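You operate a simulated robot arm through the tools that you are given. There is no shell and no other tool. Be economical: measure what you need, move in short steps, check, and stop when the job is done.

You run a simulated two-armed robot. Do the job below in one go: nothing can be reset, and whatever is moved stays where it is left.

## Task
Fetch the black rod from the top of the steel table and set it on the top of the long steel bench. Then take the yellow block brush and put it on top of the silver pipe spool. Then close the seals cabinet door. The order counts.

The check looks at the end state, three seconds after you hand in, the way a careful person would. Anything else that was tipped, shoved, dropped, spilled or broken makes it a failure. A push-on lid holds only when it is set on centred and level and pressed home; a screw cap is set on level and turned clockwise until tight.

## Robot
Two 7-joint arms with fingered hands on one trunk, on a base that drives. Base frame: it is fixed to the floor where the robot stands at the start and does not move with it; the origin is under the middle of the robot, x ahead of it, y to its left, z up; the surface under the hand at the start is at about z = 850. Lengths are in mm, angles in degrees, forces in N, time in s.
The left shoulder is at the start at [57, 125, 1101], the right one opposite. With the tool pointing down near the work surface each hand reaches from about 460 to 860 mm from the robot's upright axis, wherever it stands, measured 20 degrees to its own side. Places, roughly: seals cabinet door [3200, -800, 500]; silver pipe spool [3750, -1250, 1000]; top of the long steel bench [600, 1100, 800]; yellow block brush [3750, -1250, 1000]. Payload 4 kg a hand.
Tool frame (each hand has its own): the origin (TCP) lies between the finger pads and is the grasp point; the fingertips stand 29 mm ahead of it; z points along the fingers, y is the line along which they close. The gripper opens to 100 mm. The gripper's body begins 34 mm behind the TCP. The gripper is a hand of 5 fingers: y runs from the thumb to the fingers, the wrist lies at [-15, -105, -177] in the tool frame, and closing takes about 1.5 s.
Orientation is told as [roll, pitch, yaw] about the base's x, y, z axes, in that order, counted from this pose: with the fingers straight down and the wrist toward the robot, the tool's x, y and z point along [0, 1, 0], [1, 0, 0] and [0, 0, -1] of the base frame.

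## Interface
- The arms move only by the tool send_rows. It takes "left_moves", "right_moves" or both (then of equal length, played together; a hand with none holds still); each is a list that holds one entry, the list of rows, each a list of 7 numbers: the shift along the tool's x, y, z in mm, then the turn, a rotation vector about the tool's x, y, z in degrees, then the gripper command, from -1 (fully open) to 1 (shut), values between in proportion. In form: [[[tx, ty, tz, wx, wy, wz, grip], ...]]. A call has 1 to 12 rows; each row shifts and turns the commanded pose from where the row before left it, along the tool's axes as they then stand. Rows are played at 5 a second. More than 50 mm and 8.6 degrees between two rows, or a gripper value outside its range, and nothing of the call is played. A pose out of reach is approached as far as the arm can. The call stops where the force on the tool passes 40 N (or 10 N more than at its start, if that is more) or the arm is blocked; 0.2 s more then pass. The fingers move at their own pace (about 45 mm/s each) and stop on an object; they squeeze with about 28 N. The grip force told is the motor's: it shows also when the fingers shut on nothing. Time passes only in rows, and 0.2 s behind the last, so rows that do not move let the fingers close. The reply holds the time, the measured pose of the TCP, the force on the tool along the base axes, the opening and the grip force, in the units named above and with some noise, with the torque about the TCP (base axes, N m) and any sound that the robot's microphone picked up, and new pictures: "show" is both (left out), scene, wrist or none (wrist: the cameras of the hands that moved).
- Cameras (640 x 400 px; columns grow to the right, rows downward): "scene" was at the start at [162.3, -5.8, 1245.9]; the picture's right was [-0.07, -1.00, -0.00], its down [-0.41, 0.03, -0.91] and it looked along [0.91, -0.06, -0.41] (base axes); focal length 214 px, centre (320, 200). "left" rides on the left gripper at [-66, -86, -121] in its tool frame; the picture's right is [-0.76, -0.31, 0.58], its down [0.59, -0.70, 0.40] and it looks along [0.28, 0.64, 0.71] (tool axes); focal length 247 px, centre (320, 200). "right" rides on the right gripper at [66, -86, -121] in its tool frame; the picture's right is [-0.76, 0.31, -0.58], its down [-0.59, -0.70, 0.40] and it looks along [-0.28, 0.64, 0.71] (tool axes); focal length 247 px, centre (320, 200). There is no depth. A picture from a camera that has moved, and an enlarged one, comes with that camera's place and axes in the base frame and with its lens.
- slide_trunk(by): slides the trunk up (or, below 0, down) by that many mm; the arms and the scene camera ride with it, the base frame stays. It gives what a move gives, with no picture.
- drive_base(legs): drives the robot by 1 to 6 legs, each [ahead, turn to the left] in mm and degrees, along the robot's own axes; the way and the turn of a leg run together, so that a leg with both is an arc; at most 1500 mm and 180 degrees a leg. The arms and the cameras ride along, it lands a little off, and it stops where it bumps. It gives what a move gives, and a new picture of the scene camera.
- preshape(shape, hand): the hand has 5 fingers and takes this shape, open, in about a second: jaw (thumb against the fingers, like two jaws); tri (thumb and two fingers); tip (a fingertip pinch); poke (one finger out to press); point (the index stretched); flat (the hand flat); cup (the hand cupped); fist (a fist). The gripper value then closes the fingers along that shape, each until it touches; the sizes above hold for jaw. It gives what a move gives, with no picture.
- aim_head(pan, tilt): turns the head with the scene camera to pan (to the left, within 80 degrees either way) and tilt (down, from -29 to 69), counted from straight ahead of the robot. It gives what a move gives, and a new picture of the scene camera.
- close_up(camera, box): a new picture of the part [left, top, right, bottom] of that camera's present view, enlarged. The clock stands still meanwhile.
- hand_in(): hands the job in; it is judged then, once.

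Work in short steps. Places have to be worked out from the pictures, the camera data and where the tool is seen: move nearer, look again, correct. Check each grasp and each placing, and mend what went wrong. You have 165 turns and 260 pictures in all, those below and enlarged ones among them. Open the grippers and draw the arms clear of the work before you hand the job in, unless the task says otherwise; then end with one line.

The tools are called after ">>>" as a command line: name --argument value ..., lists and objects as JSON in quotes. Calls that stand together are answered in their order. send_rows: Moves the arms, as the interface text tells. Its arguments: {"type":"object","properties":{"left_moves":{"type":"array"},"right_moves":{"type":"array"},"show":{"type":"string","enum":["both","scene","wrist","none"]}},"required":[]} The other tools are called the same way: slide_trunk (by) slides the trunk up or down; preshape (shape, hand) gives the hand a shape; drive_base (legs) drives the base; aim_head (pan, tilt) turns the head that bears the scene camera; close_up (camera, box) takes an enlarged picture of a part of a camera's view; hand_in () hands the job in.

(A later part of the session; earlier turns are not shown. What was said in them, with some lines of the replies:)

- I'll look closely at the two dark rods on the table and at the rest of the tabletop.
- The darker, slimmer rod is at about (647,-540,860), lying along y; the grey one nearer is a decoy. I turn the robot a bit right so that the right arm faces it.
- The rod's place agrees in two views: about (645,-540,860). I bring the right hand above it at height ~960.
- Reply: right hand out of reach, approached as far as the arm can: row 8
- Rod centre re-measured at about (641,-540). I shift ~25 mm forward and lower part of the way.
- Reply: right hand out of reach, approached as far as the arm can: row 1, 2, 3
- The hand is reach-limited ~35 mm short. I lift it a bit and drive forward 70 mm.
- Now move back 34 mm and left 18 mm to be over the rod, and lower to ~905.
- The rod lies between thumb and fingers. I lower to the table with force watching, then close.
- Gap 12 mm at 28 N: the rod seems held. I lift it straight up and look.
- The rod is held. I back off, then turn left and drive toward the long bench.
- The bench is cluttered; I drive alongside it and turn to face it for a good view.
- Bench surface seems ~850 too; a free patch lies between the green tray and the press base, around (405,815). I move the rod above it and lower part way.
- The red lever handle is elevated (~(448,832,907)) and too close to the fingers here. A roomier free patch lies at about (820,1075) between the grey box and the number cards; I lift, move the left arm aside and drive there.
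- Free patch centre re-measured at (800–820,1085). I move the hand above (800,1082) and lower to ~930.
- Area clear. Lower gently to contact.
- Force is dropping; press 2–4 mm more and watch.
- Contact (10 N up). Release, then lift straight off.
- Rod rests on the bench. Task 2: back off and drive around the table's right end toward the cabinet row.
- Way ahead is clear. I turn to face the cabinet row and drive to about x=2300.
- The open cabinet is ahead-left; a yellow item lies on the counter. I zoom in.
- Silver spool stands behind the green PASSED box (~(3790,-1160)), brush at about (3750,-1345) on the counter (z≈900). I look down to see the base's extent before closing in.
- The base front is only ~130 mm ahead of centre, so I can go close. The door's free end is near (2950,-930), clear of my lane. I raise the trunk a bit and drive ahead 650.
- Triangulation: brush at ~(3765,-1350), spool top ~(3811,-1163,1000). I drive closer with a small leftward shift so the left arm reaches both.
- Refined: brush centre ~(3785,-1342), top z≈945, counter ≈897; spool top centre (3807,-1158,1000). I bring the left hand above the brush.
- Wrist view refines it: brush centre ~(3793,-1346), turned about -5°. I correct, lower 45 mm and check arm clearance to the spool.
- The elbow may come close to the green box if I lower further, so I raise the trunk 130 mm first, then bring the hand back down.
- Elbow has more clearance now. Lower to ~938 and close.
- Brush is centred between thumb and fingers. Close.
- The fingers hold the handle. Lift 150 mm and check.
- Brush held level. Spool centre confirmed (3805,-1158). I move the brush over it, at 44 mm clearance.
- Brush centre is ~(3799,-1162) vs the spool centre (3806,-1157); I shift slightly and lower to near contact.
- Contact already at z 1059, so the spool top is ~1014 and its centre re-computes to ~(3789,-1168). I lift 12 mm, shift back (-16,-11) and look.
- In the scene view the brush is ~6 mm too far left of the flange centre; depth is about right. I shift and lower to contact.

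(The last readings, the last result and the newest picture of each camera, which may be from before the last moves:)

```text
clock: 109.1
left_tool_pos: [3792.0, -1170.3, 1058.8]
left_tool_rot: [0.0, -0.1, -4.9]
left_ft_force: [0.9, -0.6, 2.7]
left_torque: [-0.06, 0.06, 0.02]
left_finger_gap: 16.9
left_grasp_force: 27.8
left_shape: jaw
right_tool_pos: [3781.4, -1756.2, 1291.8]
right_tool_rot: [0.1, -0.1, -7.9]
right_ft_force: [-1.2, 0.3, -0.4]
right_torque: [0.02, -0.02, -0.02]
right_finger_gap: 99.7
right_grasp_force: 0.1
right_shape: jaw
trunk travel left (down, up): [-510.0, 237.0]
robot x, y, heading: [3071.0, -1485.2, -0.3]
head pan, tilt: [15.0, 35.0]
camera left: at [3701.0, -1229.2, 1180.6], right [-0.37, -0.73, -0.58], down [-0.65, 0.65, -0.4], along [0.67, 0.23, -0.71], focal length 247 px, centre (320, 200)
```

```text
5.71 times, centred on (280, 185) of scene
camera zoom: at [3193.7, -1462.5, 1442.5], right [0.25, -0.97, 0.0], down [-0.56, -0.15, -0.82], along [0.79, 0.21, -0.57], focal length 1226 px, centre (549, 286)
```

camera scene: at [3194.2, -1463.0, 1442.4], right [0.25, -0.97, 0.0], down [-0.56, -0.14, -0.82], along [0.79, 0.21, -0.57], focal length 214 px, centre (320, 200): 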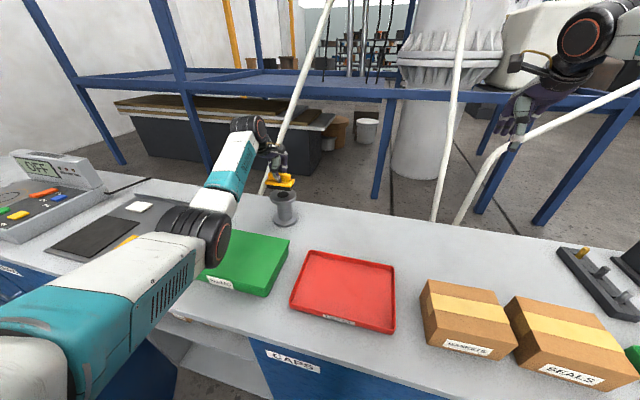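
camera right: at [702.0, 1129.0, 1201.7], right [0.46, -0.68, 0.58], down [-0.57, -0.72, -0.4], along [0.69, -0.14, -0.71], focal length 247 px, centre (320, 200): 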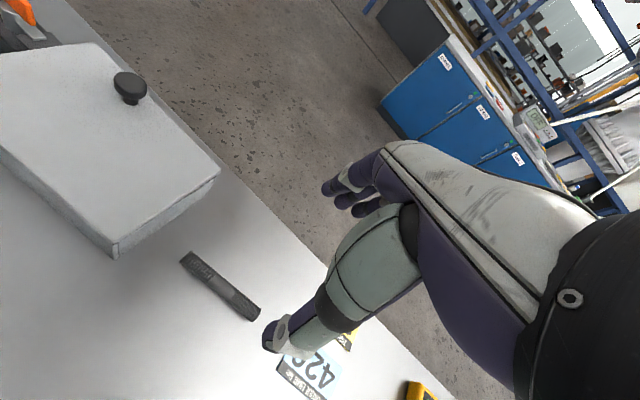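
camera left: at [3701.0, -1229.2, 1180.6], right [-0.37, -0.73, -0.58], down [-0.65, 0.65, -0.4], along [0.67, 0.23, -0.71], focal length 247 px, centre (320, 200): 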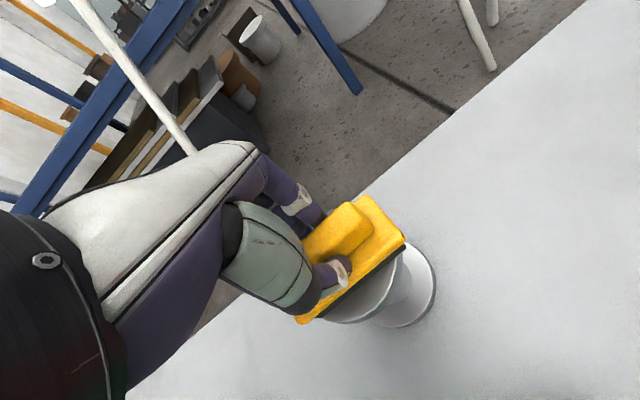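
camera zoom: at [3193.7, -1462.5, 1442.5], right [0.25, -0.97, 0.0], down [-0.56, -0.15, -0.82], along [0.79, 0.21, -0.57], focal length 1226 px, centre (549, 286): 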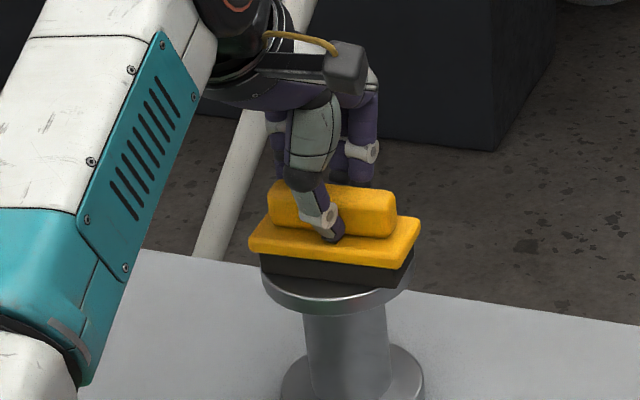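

Light contact and well centred. Press 1 mm, then release carefully and rise.

>>> send_rows --left_moves '[[[0, 0, 1, 0, 0, 0, 1], [0, 0, 0, 0, 0, 0, 0.6], [0, 0, 0, 0, 0, 0, 0.3], [0, 0, 0, 0, 0, 0, 0], [0, 0, 0, 0, 0, 0, -0.4], [0, 0, 0, 0, 0, 0, -0.4], [0, 0, 0, 0, 0, 0, -0.4], [0, 0, 0, 0, 0, 0, -0.4]]]' --show "wrist"

```text
clock: 110.9
left_tool_pos: [3792.6, -1171.8, 1056.5]
left_tool_rot: [0.0, 0.0, -5.0]
left_ft_force: [0.1, -0.5, -0.2]
left_torque: [0.01, 0.01, -0.01]
left_finger_gap: 69.7
left_grasp_force: 0.1
left_shape: jaw
right_tool_pos: [3780.8, -1757.4, 1290.9]
right_tool_rot: [0.0, 0.0, -8.0]
right_ft_force: [0.9, 0.2, 0.6]
right_torque: [0.0, 0.01, 0.02]
right_finger_gap: 100.2
right_grasp_force: 0.1
right_shape: jaw
trunk travel left (down, up): [-510.0, 237.0]
robot x, y, heading: [3078.4, -1483.3, -0.1]
head pan, tilt: [15.0, 35.0]
camera left: at [3701.3, -1229.1, 1178.5], right [-0.37, -0.73, -0.58], down [-0.65, 0.65, -0.4], along [0.66, 0.23, -0.71], focal length 247 px, centre (320, 200)
```

left: 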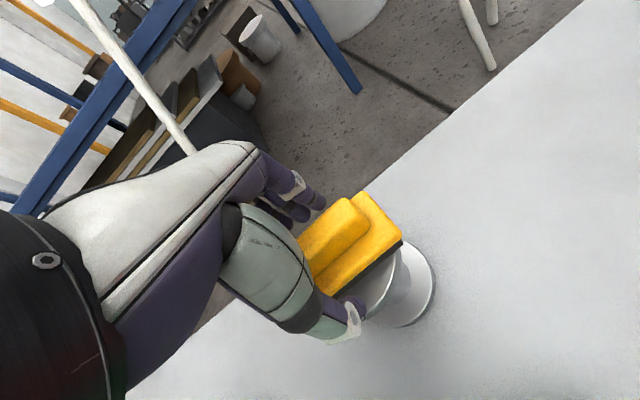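

Released; rise straight up ~150 mm.

>>> send_rows --left_moves '[[[0, 0, -15, 0, 0, 0, -0.4], [0, 0, -40, 0, 0, 0, -0.4], [0, 0, -45, 0, 0, 0, -0.4], [0, 0, -45, 0, 0, 0, -0.4], [0, 0, 0, 0, 0, 0, -0.4]]]' --show "wrist"

>>> close_up --camera "scene" --box '[230, 150, 330, 220]'

```text
clock: 112.1
left_tool_pos: [3793.4, -1173.4, 1202.2]
left_tool_rot: [0.0, 0.0, -5.0]
left_ft_force: [-0.1, -1.3, -0.2]
left_torque: [0.02, -0.02, -0.01]
left_finger_gap: 69.7
left_grasp_force: 0.1
left_shape: jaw
right_tool_pos: [3779.8, -1757.2, 1291.0]
right_tool_rot: [0.0, 0.0, -7.9]
right_ft_force: [0.7, 0.2, -0.5]
right_torque: [0.01, 0.03, -0.05]
right_finger_gap: 99.6
right_grasp_force: 0.1
right_shape: jaw
trunk travel left (down, up): [-510.0, 237.0]
robot x, y, heading: [3081.5, -1484.7, -0.2]
head pan, tilt: [15.0, 35.0]
camera left: at [3701.7, -1229.7, 1323.7], right [-0.37, -0.73, -0.58], down [-0.65, 0.65, -0.4], along [0.66, 0.23, -0.71], focal length 247 px, centre (320, 200)
```

left: 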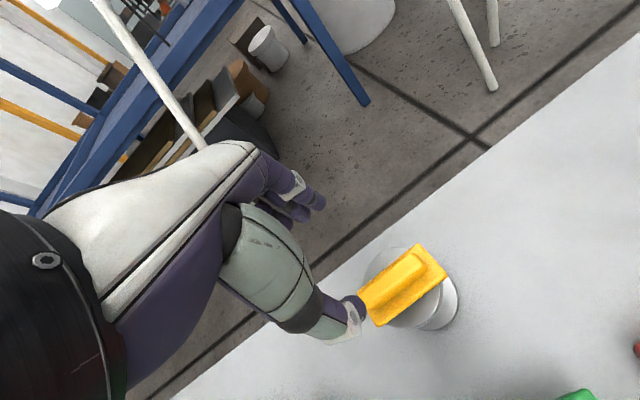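

```text
5.71 times, centred on (280, 185) of scene
camera zoom: at [3194.4, -1462.0, 1442.3], right [0.25, -0.97, 0.0], down [-0.56, -0.15, -0.82], along [0.79, 0.21, -0.57], focal length 1226 px, centre (549, 286)
```

zoom: 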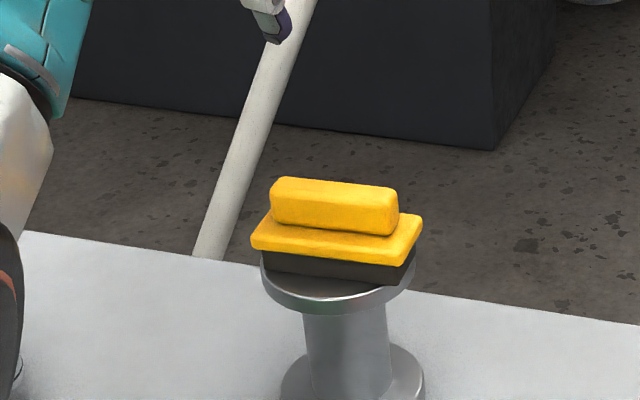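

The brush sits level and centred on the spool. Task 3: I back away, then go to the left of the open door.

>>> drive_base --legs '[[-800, 0], [0, 90], [720, 0], [0, -90]]'

>>> aim_head --pan 0 --tilt 30

```text
clock: 127.8
left_tool_pos: [2998.4, -451.2, 1201.6]
left_tool_rot: [0.0, 0.0, -5.1]
left_ft_force: [1.0, -0.4, -0.2]
left_torque: [0.01, -0.02, -0.02]
left_finger_gap: 69.8
left_grasp_force: 0.1
left_shape: jaw
right_tool_pos: [2982.8, -1035.6, 1289.6]
right_tool_rot: [0.0, 0.0, -8.2]
right_ft_force: [0.1, 0.3, 0.8]
right_torque: [-0.01, -0.01, 0.04]
right_finger_gap: 99.8
right_grasp_force: 0.0
right_shape: jaw
trunk travel left (down, up): [-510.0, 237.0]
robot x, y, heading: [2281.4, -759.4, -0.6]
head pan, tilt: [15.0, 35.0]
camera scene: at [2399.1, -738.1, 1442.4], right [0.25, -0.97, 0.0], down [-0.56, -0.14, -0.82], along [0.79, 0.2, -0.57], focal length 214 px, centre (320, 200)
```

scene: 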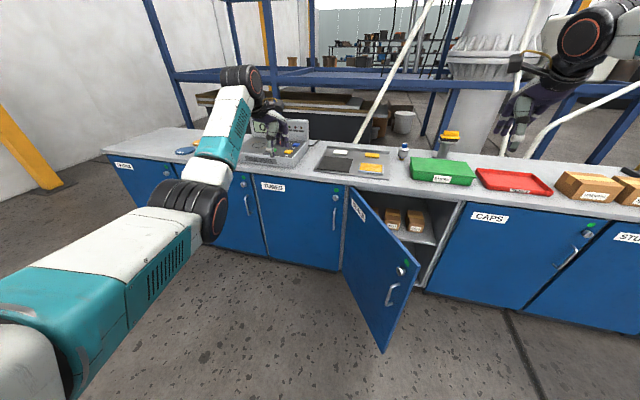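

```text
clock: 128.5
left_tool_pos: [2997.6, -450.8, 1202.4]
left_tool_rot: [0.0, -0.1, -5.2]
left_ft_force: [0.2, 0.1, 1.1]
left_torque: [-0.01, 0.02, -0.01]
left_finger_gap: 70.0
left_grasp_force: 0.0
left_shape: jaw
right_tool_pos: [2984.2, -1035.6, 1289.9]
right_tool_rot: [0.0, 0.0, -8.2]
right_ft_force: [-0.1, -0.2, 0.4]
right_torque: [-0.01, 0.0, 0.0]
right_finger_gap: 99.8
right_grasp_force: 0.0
right_shape: jaw
trunk travel left (down, up): [-510.0, 237.0]
robot x, y, heading: [2283.4, -758.2, -0.7]
head pan, tilt: [0.0, 30.0]
camera scene: at [2404.2, -760.6, 1450.2], right [-0.01, -1.0, 0.0], down [-0.5, 0.0, -0.87], along [0.87, -0.01, -0.5], focal length 214 px, centre (320, 200)
```

scene: 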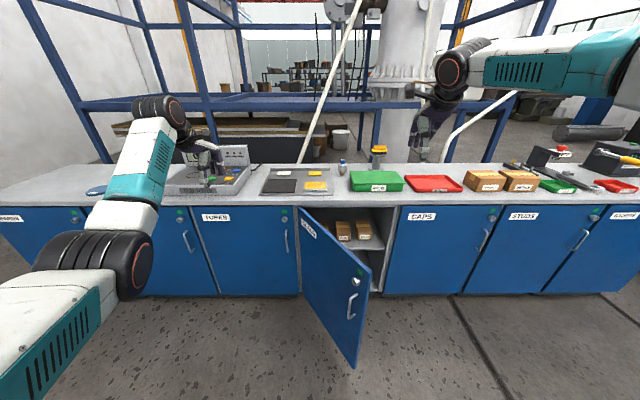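

Door geometry: hinge ~(3391,-665), free end ~(2962,-958), z 100–833, ~56° open; its outer face looks toward me/left. I draw both arms in and lower the trunk before shaping the right hand into a fist for pushing.

>>> send_rows --left_moves '[[[0, -45, 0, 0, 0, 0, -0.4], [0, -45, 0, 0, 0, 0, -0.4], [0, -45, 0, 0, 0, 0, -0.4], [0, -45, 0, 0, 0, 0, -0.4], [0, -45, 0, 0, 0, 0, -0.4], [0, -45, 0, 0, 0, 0, -0.4], [0, -40, 0, 0, 0, 0, -0.4]]]' --right_moves '[[[0, -40, 0, 0, 0, 0, -1], [0, -40, 0, 0, 0, 0, -1], [0, -40, 0, 0, 0, 0, -1], [0, -40, 0, 0, 0, 0, -1], [0, -40, 0, 0, 0, 0, -1], [0, 0, 0, 0, 0, 0, -1], [0, 0, 0, 0, 0, 0, -1]]]' --show "none"

>>> preshape --hand "right" --shape "fist"

>>> slide_trunk --by -230

```text
clock: 130.1
left_tool_pos: [2687.7, -425.2, 1201.8]
left_tool_rot: [0.0, -0.1, -5.3]
left_ft_force: [-0.1, 0.4, -0.2]
left_torque: [-0.01, -0.02, -0.01]
left_finger_gap: 69.7
left_grasp_force: 0.0
left_shape: jaw
right_tool_pos: [2784.3, -1006.6, 1291.3]
right_tool_rot: [-0.1, -0.2, -8.2]
right_ft_force: [0.9, -0.1, 1.6]
right_torque: [0.03, -0.01, -0.01]
right_finger_gap: 99.4
right_grasp_force: 0.0
right_shape: jaw
trunk travel left (down, up): [-510.0, 237.0]
robot x, y, heading: [2282.2, -757.9, -0.7]
head pan, tilt: [0.0, 30.0]
```

```text
clock: 131.0
left_tool_pos: [2690.0, -423.2, 1200.6]
left_tool_rot: [0.0, 0.0, -5.2]
left_ft_force: [0.2, -0.2, 0.3]
left_torque: [-0.02, -0.01, -0.01]
left_finger_gap: 70.0
left_grasp_force: 0.0
left_shape: jaw
right_tool_pos: [2785.8, -1006.2, 1291.6]
right_tool_rot: [0.0, 0.0, -8.2]
right_ft_force: [-0.9, 0.4, 0.4]
right_torque: [0.01, -0.02, 0.0]
right_finger_gap: 0.0
right_grasp_force: 0.0
right_shape: fist
trunk travel left (down, up): [-510.0, 237.0]
robot x, y, heading: [2282.5, -760.0, -0.6]
head pan, tilt: [0.0, 30.0]
```

```text
clock: 133.5
left_tool_pos: [2689.4, -422.2, 971.7]
left_tool_rot: [0.0, -0.1, -5.1]
left_ft_force: [0.0, 0.2, 0.4]
left_torque: [0.02, 0.01, -0.01]
left_finger_gap: 69.7
left_grasp_force: 0.0
left_shape: jaw
right_tool_pos: [2786.0, -1006.7, 1060.7]
right_tool_rot: [0.0, -0.1, -8.2]
right_ft_force: [0.5, -0.4, -0.9]
right_torque: [-0.01, -0.02, 0.02]
right_finger_gap: 0.0
right_grasp_force: 0.0
right_shape: fist
trunk travel left (down, up): [-280.0, 467.0]
robot x, y, heading: [2281.4, -760.4, -0.7]
head pan, tilt: [0.0, 30.0]
```

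Now raise the left hand and pitch the right fist forward.

>>> send_rows --left_moves '[[[0, 0, -40, 0, 0, 0, -0.4], [0, 0, -40, 0, 0, 0, -0.4], [0, 0, -40, 0, 0, 0, -0.4], [0, 0, -40, 0, 0, 0, -0.4], [0, 0, -40, 0, 0, 0, -0.4], [0, 0, 0, 0, 0, 0, -0.4], [0, 0, 0, 0, 0, 0, -0.4], [0, 0, 0, 0, 0, 0, -0.4], [0, 0, 0, 0, 0, 0, -0.4], [0, 0, 0, 0, 0, 0, -0.4]]]' --right_moves '[[[0, 0, 0, -8, 0, 0, 1], [0, 0, 0, -8, 0, 0, 1], [0, 0, 0, -8, 0, 0, 1], [0, 0, 0, -8, 0, 0, 1], [0, 0, 0, -8, 0, 0, 1], [0, 0, 0, -8, 0, 0, 1], [0, 0, 0, -8, 0, 0, 1], [0, 0, 0, -8, 0, 0, 1], [0, 0, 0, -8, 0, 0, 1], [0, 0, 0, -8, 0, 0, 1]]]' --show "both"

```text
clock: 135.7
left_tool_pos: [2688.9, -422.9, 1171.9]
left_tool_rot: [-0.1, -0.1, -5.3]
left_ft_force: [0.0, -0.6, -0.6]
left_torque: [0.03, -0.01, 0.01]
left_finger_gap: 70.0
left_grasp_force: 0.0
left_shape: jaw
right_tool_pos: [2807.2, -1009.4, 1062.4]
right_tool_rot: [0.3, -80.2, -8.4]
right_ft_force: [-1.4, 0.9, 0.2]
right_torque: [-0.01, -0.04, 0.02]
right_finger_gap: 0.0
right_grasp_force: 0.0
right_shape: fist
right hand out of reach, approached as far as the arm can: row 5, 6, 7
trunk travel left (down, up): [-280.0, 467.0]
robot x, y, heading: [2280.9, -759.1, -0.8]
head pan, tilt: [0.0, 30.0]
camera scene: at [2447.2, -761.3, 1216.5], right [-0.01, -1.0, 0.0], down [-0.5, 0.01, -0.87], along [0.87, -0.01, -0.5], focal length 214 px, centre (320, 200)
camera right: at [2682.8, -926.1, 998.2], right [-0.62, -0.68, 0.4], down [0.18, -0.62, -0.76], along [0.76, -0.4, 0.51], focal length 247 px, centre (320, 200)
camera left: at [2598.3, -480.0, 1293.0], right [-0.37, -0.73, -0.58], down [-0.65, 0.65, -0.4], along [0.66, 0.22, -0.71], focal length 247 px, centre (320, 200)
```

scene: 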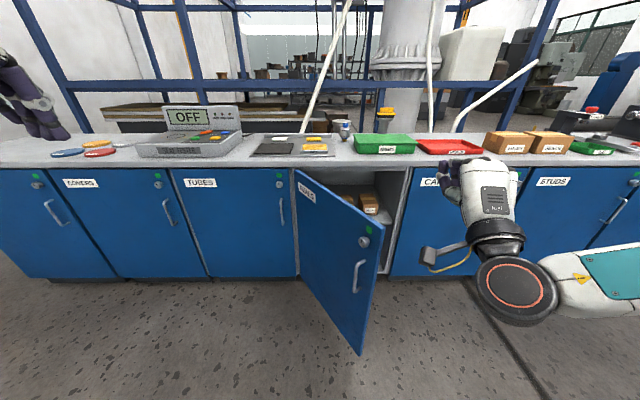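
right: 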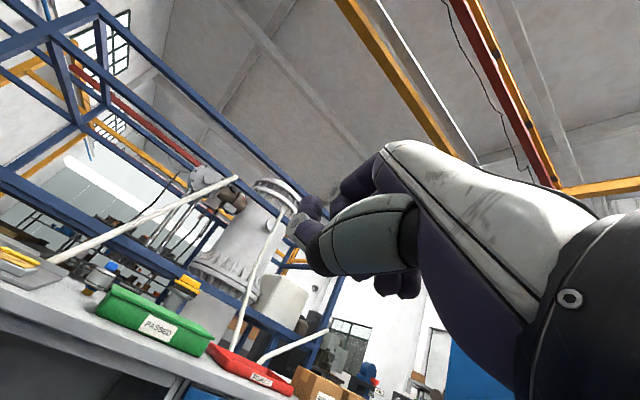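
left: 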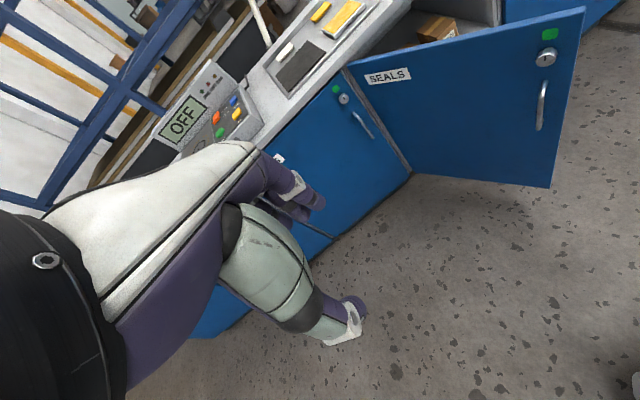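

Label SEALS confirmed. I drive to about (2608,-338) facing -28°, so the fist faces the door's outer side.

>>> drive_base --legs '[[0, 52.5], [533, 0], [0, -79.5]]'

>>> aim_head --pan -5 --tilt 40

```text
clock: 144.7
left_tool_pos: [3126.3, -220.8, 1171.1]
left_tool_rot: [-0.1, 0.0, -32.0]
left_ft_force: [-0.5, -0.4, 0.3]
left_torque: [0.03, 0.0, -0.02]
left_finger_gap: 70.1
left_grasp_force: 0.1
left_shape: jaw
right_tool_pos: [2966.8, -799.8, 1061.0]
right_tool_rot: [-0.1, -80.0, -34.9]
right_ft_force: [-0.4, 0.1, -0.3]
right_torque: [0.01, 0.03, 0.0]
right_finger_gap: 0.1
right_grasp_force: 0.0
right_shape: fist
trunk travel left (down, up): [-280.0, 467.0]
robot x, y, heading: [2610.6, -338.4, -27.4]
head pan, tilt: [0.0, 30.0]
camera scene: at [2757.3, -414.9, 1216.6], right [-0.46, -0.89, 0.0], down [-0.44, 0.23, -0.87], along [0.77, -0.4, -0.5], focal length 214 px, centre (320, 200)
```

scene: 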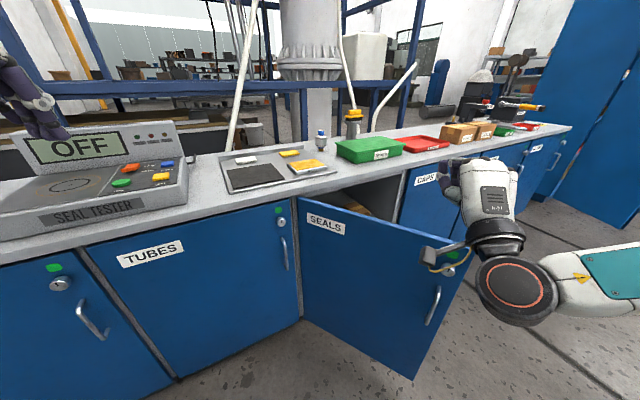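

```text
clock: 145.4
left_tool_pos: [3126.4, -221.6, 1171.6]
left_tool_rot: [0.0, 0.0, -32.1]
left_ft_force: [0.2, 0.1, 0.2]
left_torque: [0.01, -0.04, 0.02]
left_finger_gap: 69.8
left_grasp_force: 0.2
left_shape: jaw
right_tool_pos: [2966.7, -799.0, 1061.0]
right_tool_rot: [-0.1, -80.1, -34.8]
right_ft_force: [-0.7, 0.5, -0.3]
right_torque: [-0.01, -0.02, -0.03]
right_finger_gap: 0.0
right_grasp_force: 0.1
right_shape: fist
trunk travel left (down, up): [-280.0, 467.0]
robot x, y, heading: [2609.1, -338.4, -27.2]
head pan, tilt: [-5.0, 40.0]
camera scene: at [2748.9, -418.8, 1201.3], right [-0.54, -0.84, 0.0], down [-0.54, 0.34, -0.77], along [0.65, -0.41, -0.64], focal length 214 px, centre (320, 200)
```

scene: 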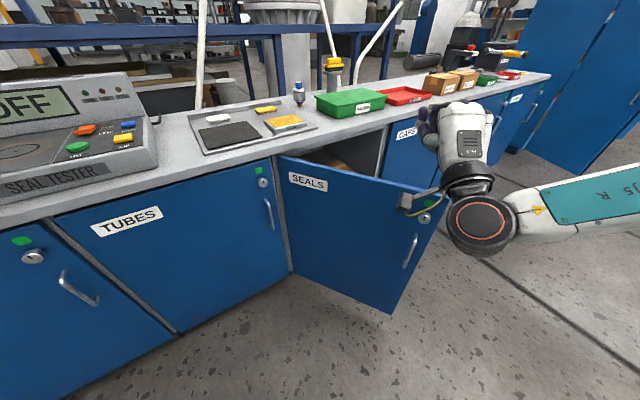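

Hand stands ~130 mm off the door's outer face. I lower the fist to z≈750.

>>> send_rows --right_moves '[[[0, -43.5, 7.7, 0, 0, 0, 1], [0, -43.5, 7.7, 0, 0, 0, 1], [0, -43.5, 7.7, 0, 0, 0, 1], [0, -43.5, 7.7, 0, 0, 0, 1], [0, -43.5, 7.7, 0, 0, 0, 1], [0, -43.5, 7.7, 0, 0, 0, 1], [0, -43.5, 7.7, 0, 0, 0, 1], [0, 0, 0, 0, 0, 0, 1]]]' --show "both"

```text
clock: 147.2
left_tool_pos: [3126.8, -221.2, 1171.1]
left_tool_rot: [0.1, 0.0, -32.0]
left_ft_force: [-0.4, 0.2, 0.0]
left_torque: [0.02, -0.01, 0.0]
left_finger_gap: 69.9
left_grasp_force: 0.1
left_shape: jaw
right_tool_pos: [2972.6, -865.9, 901.9]
right_tool_rot: [-0.2, -79.9, -34.7]
right_ft_force: [0.1, -0.4, 0.3]
right_torque: [0.02, 0.01, 0.02]
right_finger_gap: 0.0
right_grasp_force: 0.0
right_shape: fist
right hand out of reach, approached as far as the arm can: row 3, 4, 5, 6, 7
trunk travel left (down, up): [-280.0, 467.0]
robot x, y, heading: [2612.4, -341.3, -27.6]
head pan, tilt: [-5.0, 40.0]
camera scene: at [2748.9, -418.8, 1201.2], right [-0.54, -0.84, 0.0], down [-0.54, 0.34, -0.77], along [0.65, -0.41, -0.64], focal length 214 px, centre (320, 200)
camera right: at [2898.6, -736.2, 839.1], right [-0.85, -0.33, 0.4], down [-0.12, -0.64, -0.76], along [0.51, -0.7, 0.51], focal length 247 px, centre (320, 200)
```

scene: 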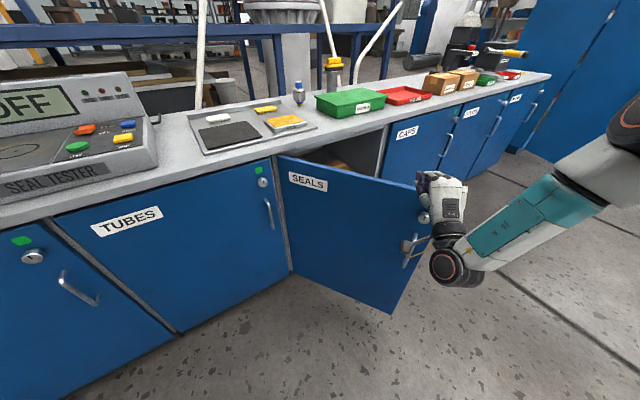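
right: 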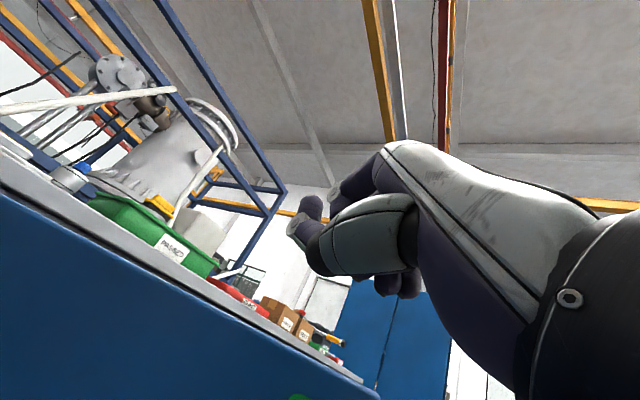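

Reach-limited at z≈902; I pull back 50 mm and lower the trunk 150 mm instead.

>>> send_rows --right_moves '[[[0, 0, -25, 0, 0, 0, 1], [0, 0, -25, 0, 0, 0, 1]]]' --show "none"

>>> slide_trunk --by -160

>>> send_rows --right_moves '[[[0, 0, 0, 0, 0, 0, 1]]]' --show "both"

```text
clock: 147.8
left_tool_pos: [3125.6, -221.8, 1171.1]
left_tool_rot: [0.1, 0.0, -31.9]
left_ft_force: [0.4, -0.2, 0.3]
left_torque: [0.01, 0.01, 0.0]
left_finger_gap: 69.8
left_grasp_force: 0.1
left_shape: jaw
right_tool_pos: [2930.6, -839.2, 914.0]
right_tool_rot: [-0.5, -79.9, -34.4]
right_ft_force: [-0.1, -0.2, 0.0]
right_torque: [-0.04, -0.06, 0.0]
right_finger_gap: 0.1
right_grasp_force: 0.0
right_shape: fist
right hand out of reach, approached as far as the arm can: row 2
trunk travel left (down, up): [-280.0, 467.0]
robot x, y, heading: [2610.4, -338.7, -27.3]
head pan, tilt: [-5.0, 40.0]
```

```text
clock: 149.6
left_tool_pos: [3124.9, -222.1, 1010.4]
left_tool_rot: [0.0, -0.1, -31.9]
left_ft_force: [-0.1, -0.1, 0.6]
left_torque: [-0.02, -0.02, -0.01]
left_finger_gap: 70.0
left_grasp_force: 0.0
left_shape: jaw
right_tool_pos: [2930.1, -838.0, 754.4]
right_tool_rot: [0.1, -79.9, -34.8]
right_ft_force: [-0.7, -0.4, 0.0]
right_torque: [0.02, 0.0, -0.02]
right_finger_gap: 0.0
right_grasp_force: 0.1
right_shape: fist
trunk travel left (down, up): [-120.0, 627.0]
robot x, y, heading: [2610.0, -340.8, -27.4]
head pan, tilt: [-5.0, 40.0]
```

```text
clock: 150.0
left_tool_pos: [3125.7, -221.0, 1012.0]
left_tool_rot: [0.0, 0.0, -31.9]
left_ft_force: [-0.3, 0.4, -0.3]
left_torque: [0.02, 0.0, 0.0]
left_finger_gap: 69.8
left_grasp_force: 0.0
left_shape: jaw
right_tool_pos: [2930.8, -839.9, 753.9]
right_tool_rot: [-0.1, -80.1, -34.9]
right_ft_force: [-0.2, 0.5, 0.1]
right_torque: [0.04, -0.02, -0.01]
right_finger_gap: 0.3
right_grasp_force: 0.1
right_shape: fist
trunk travel left (down, up): [-120.0, 627.0]
robot x, y, heading: [2608.2, -337.1, -27.2]
head pan, tilt: [-5.0, 40.0]
camera scene: at [2802.6, -446.6, 1034.4], right [-0.54, -0.84, 0.0], down [-0.54, 0.34, -0.77], along [0.65, -0.41, -0.64], focal length 214 px, centre (320, 200)
camera right: at [2857.6, -710.0, 690.4], right [-0.86, -0.32, 0.4], down [-0.12, -0.64, -0.76], along [0.5, -0.7, 0.51], focal length 247 px, centre (320, 200)
```

scene: 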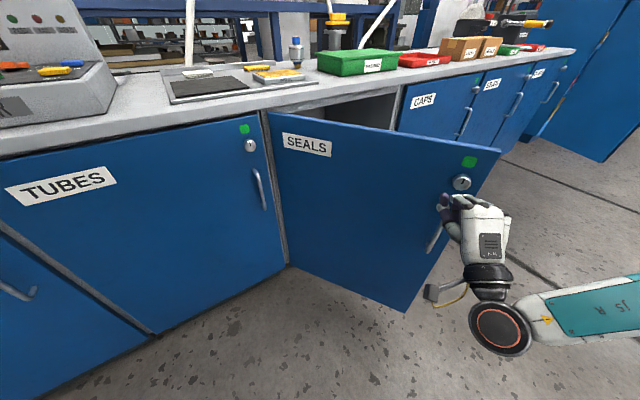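
right: 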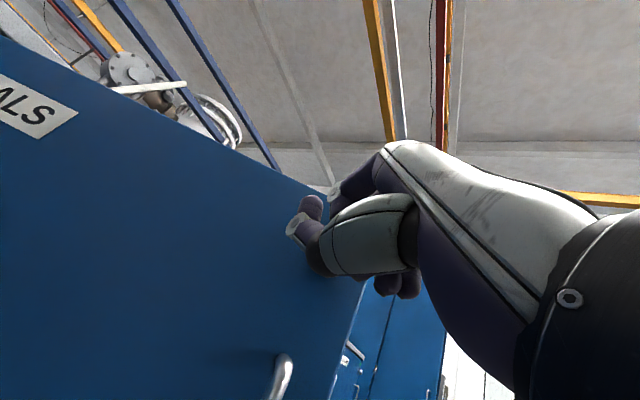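

Fist faces the outer face near its free edge. I raise the left hand to clear counter items, then drive forward in steps to push the door.

>>> send_rows --left_moves '[[[0, 0, -45, 0, 0, 0, -0.4], [0, 0, -45, 0, 0, 0, -0.4], [0, 0, -45, 0, 0, 0, -0.4], [0, 0, -45, 0, 0, 0, -0.4]]]' --show "none"

>>> drive_base --legs '[[150, 0]]'

```text
clock: 151.0
left_tool_pos: [3135.4, -231.7, 1180.7]
left_tool_rot: [-0.1, -0.1, -32.0]
left_ft_force: [-0.7, 0.2, -0.2]
left_torque: [-0.01, -0.03, -0.02]
left_finger_gap: 69.8
left_grasp_force: 0.1
left_shape: jaw
left hand out of reach, approached as far as the arm can: row 4
right_tool_pos: [2931.6, -839.7, 753.2]
right_tool_rot: [-0.1, -80.0, -34.9]
right_ft_force: [-0.7, -0.6, -0.2]
right_torque: [0.02, -0.01, 0.02]
right_finger_gap: 0.1
right_grasp_force: 0.1
right_shape: fist
trunk travel left (down, up): [-120.0, 627.0]
robot x, y, heading: [2609.8, -337.4, -27.1]
head pan, tilt: [-5.0, 40.0]
```

```text
clock: 152.4
left_tool_pos: [3268.0, -301.0, 1180.1]
left_tool_rot: [0.0, -0.2, -32.0]
left_ft_force: [0.0, -0.3, 0.3]
left_torque: [-0.02, 0.0, 0.0]
left_finger_gap: 69.9
left_grasp_force: 0.0
left_shape: jaw
right_tool_pos: [3063.8, -909.6, 753.6]
right_tool_rot: [0.0, -79.9, -34.9]
right_ft_force: [1.0, 0.2, -0.1]
right_torque: [0.03, 0.03, -0.01]
right_finger_gap: 0.0
right_grasp_force: 0.1
right_shape: fist
trunk travel left (down, up): [-120.0, 627.0]
robot x, y, heading: [2744.7, -408.0, -27.3]
head pan, tilt: [-5.0, 40.0]
camera scene: at [2935.7, -515.5, 1034.2], right [-0.54, -0.84, 0.0], down [-0.54, 0.34, -0.77], along [0.65, -0.41, -0.64], focal length 214 px, centre (320, 200)
```

scene: 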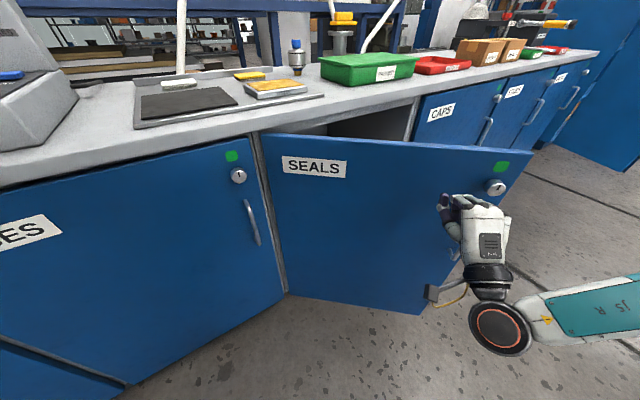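

The door yields with hardly any force. Continue.

>>> drive_base --legs '[[150, 0]]'

```text
clock: 153.8
left_tool_pos: [3401.9, -368.5, 1180.7]
left_tool_rot: [-0.1, -0.1, -32.0]
left_ft_force: [0.3, -0.2, 0.3]
left_torque: [-0.01, 0.0, -0.02]
left_finger_gap: 69.6
left_grasp_force: 0.1
left_shape: jaw
right_tool_pos: [3195.8, -977.6, 751.9]
right_tool_rot: [-0.1, -80.1, -34.9]
right_ft_force: [0.0, -0.4, -0.6]
right_torque: [-0.02, 0.02, 0.01]
right_finger_gap: 0.0
right_grasp_force: 0.1
right_shape: fist
trunk travel left (down, up): [-120.0, 627.0]
robot x, y, heading: [2878.7, -474.7, -27.2]
head pan, tilt: [-5.0, 40.0]
camera scene: at [3068.7, -584.1, 1034.2], right [-0.53, -0.85, 0.0], down [-0.54, 0.34, -0.77], along [0.65, -0.41, -0.64], focal length 214 px, centre (320, 200)
```

scene: 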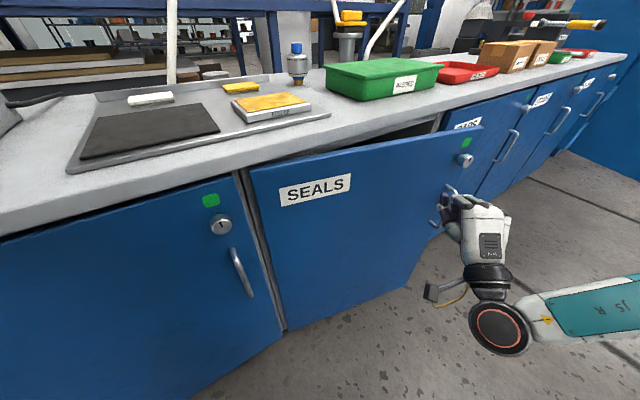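

Most of the way. I finish with the arm, pushing toward +x under force watch.

>>> send_rows --right_moves '[[[11.5, 2.8, 16.2, 0, 0, 0, 1], [11.5, 2.8, 16.2, 0, 0, 0, 1], [11.5, 2.8, 16.2, 0, 0, 0, 1], [11.5, 2.8, 16.2, 0, 0, 0, 1], [5.7, 1.4, 8.1, 0, 0, 0, 1]]]' --show "both"

```text
clock: 155.0
left_tool_pos: [3400.5, -369.0, 1180.0]
left_tool_rot: [0.0, -0.1, -32.0]
left_ft_force: [0.5, 0.1, 0.7]
left_torque: [0.01, -0.02, 0.04]
left_finger_gap: 69.6
left_grasp_force: 0.1
left_shape: jaw
right_tool_pos: [3288.4, -977.1, 753.4]
right_tool_rot: [0.2, -80.0, -35.1]
right_ft_force: [0.0, -0.4, 0.5]
right_torque: [0.01, 0.02, 0.0]
right_finger_gap: 0.0
right_grasp_force: 0.1
right_shape: fist
trunk travel left (down, up): [-120.0, 627.0]
robot x, y, heading: [2876.6, -471.7, -27.2]
head pan, tilt: [-5.0, 40.0]
camera scene: at [3068.5, -583.9, 1034.3], right [-0.53, -0.85, 0.0], down [-0.54, 0.34, -0.77], along [0.65, -0.41, -0.64], focal length 214 px, centre (320, 200)
camera right: at [3214.4, -847.9, 689.9], right [-0.86, -0.33, 0.4], down [-0.12, -0.64, -0.76], along [0.5, -0.7, 0.51], focal length 247 px, centre (320, 200)
```

scene: 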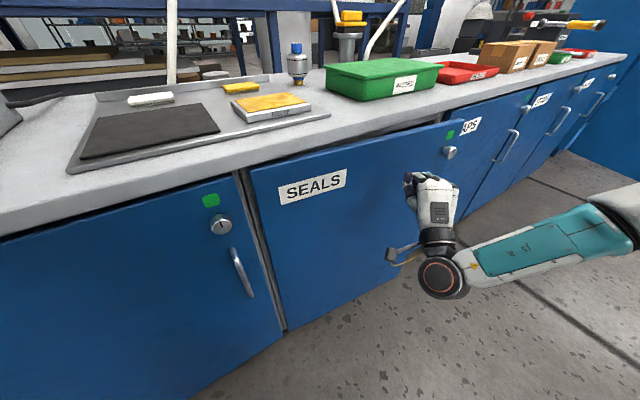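
right: 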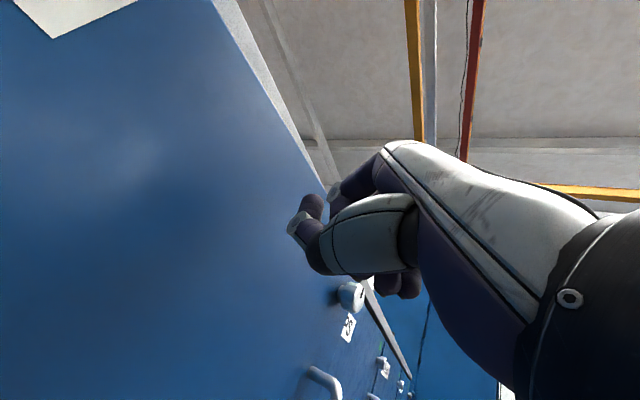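

Nearly shut; keep pushing gently until it stops.

>>> send_rows --right_moves '[[[8.6, 2.1, 12.1, 0, 0, 0, 1], [8.6, 2.1, 12.1, 0, 0, 0, 1], [8.6, 2.1, 12.1, 0, 0, 0, 1], [8.6, 2.1, 12.1, 0, 0, 0, 1], [5.7, 1.4, 8.1, 0, 0, 0, 1], [5.7, 1.4, 8.1, 0, 0, 0, 1]]]' --show "scene"

```text
clock: 156.4
left_tool_pos: [3399.8, -369.8, 1179.9]
left_tool_rot: [0.0, -0.1, -32.0]
left_ft_force: [0.4, 0.2, -0.2]
left_torque: [0.05, -0.02, 0.03]
left_finger_gap: 69.7
left_grasp_force: 0.2
left_shape: jaw
right_tool_pos: [3367.4, -976.9, 753.1]
right_tool_rot: [-0.1, -79.9, -34.9]
right_ft_force: [-7.1, -0.2, -1.5]
right_torque: [-0.06, -0.11, 0.1]
right_finger_gap: 0.0
right_grasp_force: 0.2
right_shape: fist
trunk travel left (down, up): [-120.0, 627.0]
robot x, y, heading: [2875.9, -475.9, -27.6]
head pan, tilt: [-5.0, 40.0]
camera scene: at [3067.8, -584.1, 1034.4], right [-0.53, -0.85, 0.0], down [-0.54, 0.34, -0.77], along [0.65, -0.41, -0.64], focal length 214 px, centre (320, 200)
```

scene: 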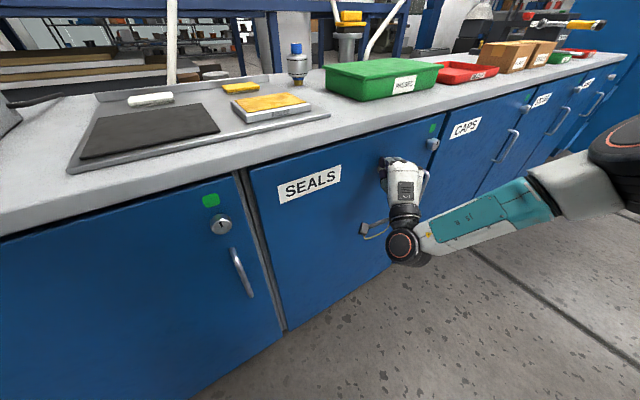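

It looks closed with 7 N reaction. One more small press to make sure, then look closely.

>>> send_rows --right_moves '[[[2.9, 0.7, 4, 0, 0, 0, 1], [2.9, 0.7, 4, 0, 0, 0, 1], [2.9, 0.7, 4, 0, 0, 0, 1], [2.9, 0.7, 4, 0, 0, 0, 1]]]' --show "none"

>>> close_up --camera "scene" --box '[360, 80, 520, 180]'

```text
clock: 157.0
left_tool_pos: [3398.6, -367.0, 1181.0]
left_tool_rot: [0.0, -0.2, -32.0]
left_ft_force: [0.5, -0.2, 0.1]
left_torque: [0.0, 0.08, 0.0]
left_finger_gap: 70.1
left_grasp_force: 0.0
left_shape: jaw
right_tool_pos: [3371.4, -978.6, 748.7]
right_tool_rot: [0.0, -79.6, -35.4]
right_ft_force: [-21.4, 0.1, -1.1]
right_torque: [-0.08, -0.38, 0.33]
right_finger_gap: 0.0
right_grasp_force: 0.1
right_shape: fist
trunk travel left (down, up): [-120.0, 627.0]
robot x, y, heading: [2875.9, -476.4, -27.4]
head pan, tilt: [-5.0, 40.0]
stopped in row 3 (right hand): the force on the tool passed its limit at 48 N (the readings are from after the stop); the commanded pose is now the measured one
```

```text
4.00 times, centred on (440, 130) of scene
camera zoom: at [3066.2, -583.4, 1034.8], right [-0.53, -0.85, 0.0], down [-0.54, 0.34, -0.77], along [0.65, -0.41, -0.64], focal length 858 px, centre (-160, 480)
```

zoom: 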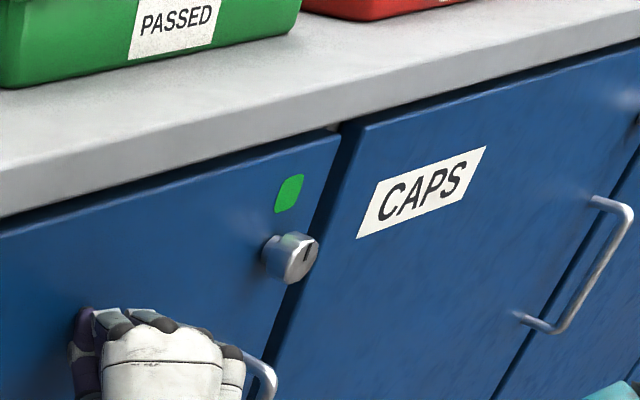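

Door is flush with its neighbour. I draw the fist straight back away from it, then back the robot off and check everything.

>>> send_rows --right_moves '[[[-11.5, -2.8, -16.2, 0, 0, 0, 1], [-17.2, -4.2, -24.3, 0, 0, 0, 1], [-17.2, -4.2, -24.3, 0, 0, 0, 1], [-17.2, -4.2, -24.3, 0, 0, 0, 1]]]' --show "none"

>>> drive_base --legs '[[-500, 0], [0, 8]]'

>>> preshape --hand "right" --shape "jaw"

>>> send_rows --left_moves '[[[0, 0, 0, 0, 0, 0, -1], [0, 0, 0, 0, 0, 0, -1], [0, 0, 0, 0, 0, 0, -1]]]' --right_moves '[[[0, 0, 0, 0, 0, 0, -1], [0, 0, 0, 0, 0, 0, -1], [0, 0, 0, 0, 0, 0, -1]]]' --show "none"

>>> aim_head --pan 0 --tilt 15

```text
clock: 158.0
left_tool_pos: [3401.5, -368.7, 1181.0]
left_tool_rot: [-0.2, -0.2, -32.1]
left_ft_force: [-0.8, 0.8, 0.0]
left_torque: [0.03, 0.0, 0.01]
left_finger_gap: 70.0
left_grasp_force: 0.0
left_shape: jaw
right_tool_pos: [3264.0, -979.1, 750.2]
right_tool_rot: [-0.4, -79.8, -34.9]
right_ft_force: [0.4, 0.3, -0.8]
right_torque: [0.02, 0.0, -0.02]
right_finger_gap: 0.0
right_grasp_force: 0.1
right_shape: fist
trunk travel left (down, up): [-120.0, 627.0]
robot x, y, heading: [2874.7, -476.5, -27.6]
head pan, tilt: [-5.0, 40.0]
```

```text
clock: 161.6
left_tool_pos: [2933.5, -65.7, 1180.6]
left_tool_rot: [-0.1, -0.1, -24.4]
left_ft_force: [-0.3, 0.5, -0.9]
left_torque: [-0.01, -0.01, 0.0]
left_finger_gap: 69.7
left_grasp_force: 0.0
left_shape: jaw
right_tool_pos: [2879.4, -689.3, 750.7]
right_tool_rot: [-0.4, -79.7, -27.1]
right_ft_force: [0.1, 0.0, 0.1]
right_torque: [-0.03, 0.02, -0.03]
right_finger_gap: 0.2
right_grasp_force: 0.1
right_shape: fist
trunk travel left (down, up): [-120.0, 627.0]
robot x, y, heading: [2425.4, -238.5, -19.2]
head pan, tilt: [-5.0, 40.0]
camera scene: at [2632.8, -323.7, 1034.3], right [-0.41, -0.91, 0.0], down [-0.59, 0.27, -0.77], along [0.7, -0.32, -0.64], focal length 214 px, centre (320, 200)
```

scene: 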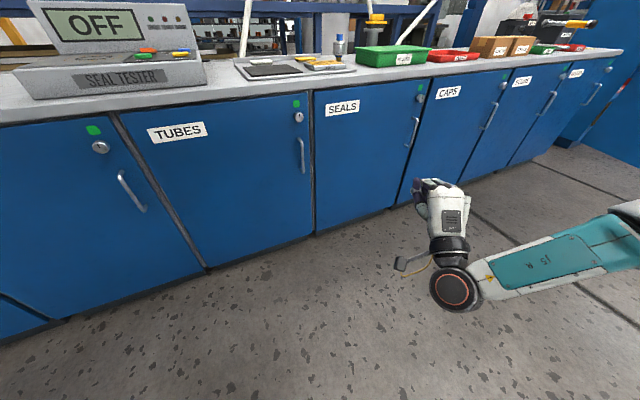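

```text
clock: 162.5
left_tool_pos: [2934.3, -66.5, 1180.1]
left_tool_rot: [-0.1, -0.1, -24.5]
left_ft_force: [-0.4, 0.5, -0.3]
left_torque: [0.0, 0.0, 0.0]
left_finger_gap: 69.7
left_grasp_force: 0.2
left_shape: jaw
right_tool_pos: [2878.2, -689.2, 751.1]
right_tool_rot: [-0.4, -79.7, -27.3]
right_ft_force: [0.0, -0.5, 0.9]
right_torque: [-0.03, 0.01, 0.01]
right_finger_gap: 100.0
right_grasp_force: 0.0
right_shape: jaw
trunk travel left (down, up): [-120.0, 627.0]
robot x, y, heading: [2426.2, -242.1, -19.2]
head pan, tilt: [-5.0, 40.0]
```

```text
clock: 163.3
left_tool_pos: [2932.6, -66.0, 1180.4]
left_tool_rot: [-0.1, -0.1, -24.3]
left_ft_force: [0.1, 0.3, 0.1]
left_torque: [0.01, 0.0, 0.02]
left_finger_gap: 99.9
left_grasp_force: 0.0
left_shape: jaw
right_tool_pos: [2880.1, -689.6, 750.8]
right_tool_rot: [-0.4, -79.7, -27.2]
right_ft_force: [0.1, 0.3, -0.1]
right_torque: [-0.01, 0.06, -0.01]
right_finger_gap: 99.9
right_grasp_force: 0.1
right_shape: jaw
trunk travel left (down, up): [-120.0, 627.0]
robot x, y, heading: [2429.1, -241.5, -19.5]
head pan, tilt: [-5.0, 40.0]
```

```text
clock: 164.2
left_tool_pos: [2934.2, -65.3, 1180.1]
left_tool_rot: [0.0, -0.1, -24.2]
left_ft_force: [-0.9, -0.1, 0.1]
left_torque: [-0.01, -0.01, 0.0]
left_finger_gap: 99.9
left_grasp_force: 0.0
left_shape: jaw
right_tool_pos: [2880.0, -688.5, 750.6]
right_tool_rot: [-0.4, -79.7, -27.2]
right_ft_force: [0.1, 0.1, -0.2]
right_torque: [0.03, 0.01, -0.01]
right_finger_gap: 99.7
right_grasp_force: 0.1
right_shape: jaw
trunk travel left (down, up): [-120.0, 627.0]
robot x, y, heading: [2429.6, -244.9, -19.5]
head pan, tilt: [0.0, 15.0]
camera scene: at [2643.4, -319.8, 1073.8], right [-0.33, -0.94, 0.0], down [-0.25, 0.09, -0.97], along [0.91, -0.32, -0.26], focal length 214 px, centre (320, 200)
```

scene: 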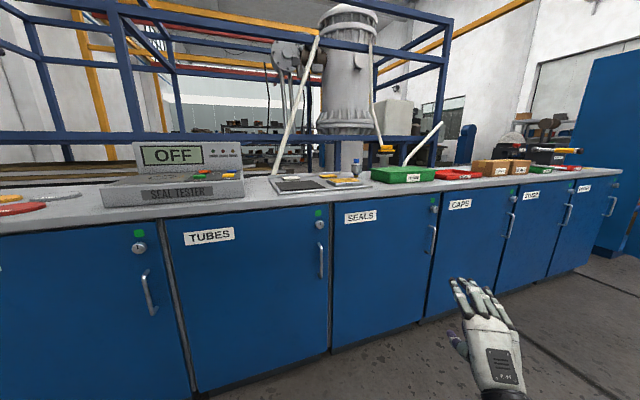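

Let me check the closed door and the brush on the spool closely.

>>> close_up --camera "scene" --box '[320, 130, 480, 230]'

>>> close_up --camera "scene" --box '[310, 170, 470, 350]'

```text
4.00 times, centred on (400, 180) of scene
camera zoom: at [2643.4, -319.8, 1073.8], right [-0.33, -0.94, 0.0], down [-0.25, 0.09, -0.97], along [0.91, -0.32, -0.26], focal length 858 px, centre (0, 280)
```

zoom: 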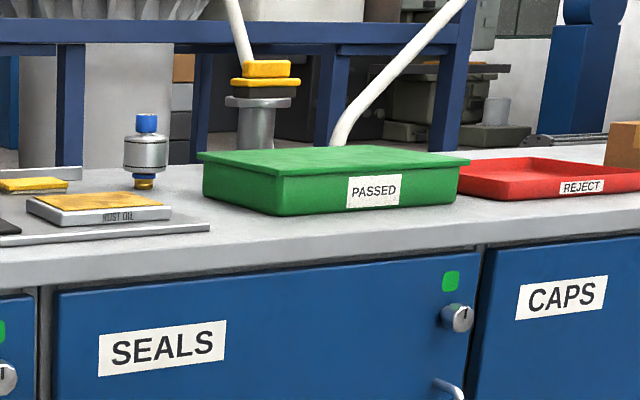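

```text
2.22 times, centred on (390, 260) of scene
camera zoom: at [2643.4, -319.8, 1073.8], right [-0.33, -0.94, 0.0], down [-0.25, 0.09, -0.97], along [0.91, -0.32, -0.26], focal length 477 px, centre (164, 67)
```

zoom: 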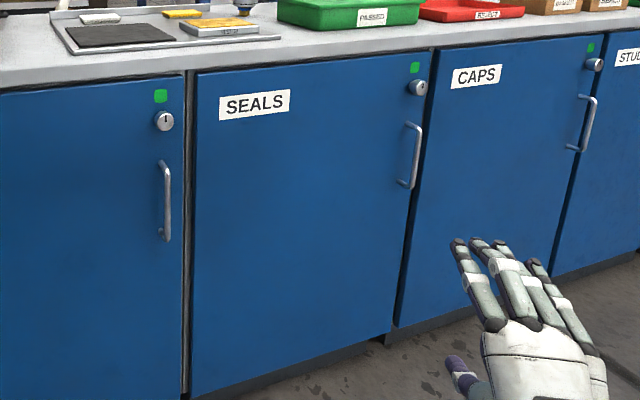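

Rod is on the bench, the brush is on the spool, the door is flush, and both hands are open and clear. I hand in.

>>> hand_in

```text
The job is handed in.
```

The job is handed in. The black rod is on the long steel bench, the yellow block brush is on the silver pipe spool, and the seals cabinet door is closed, done in that order.
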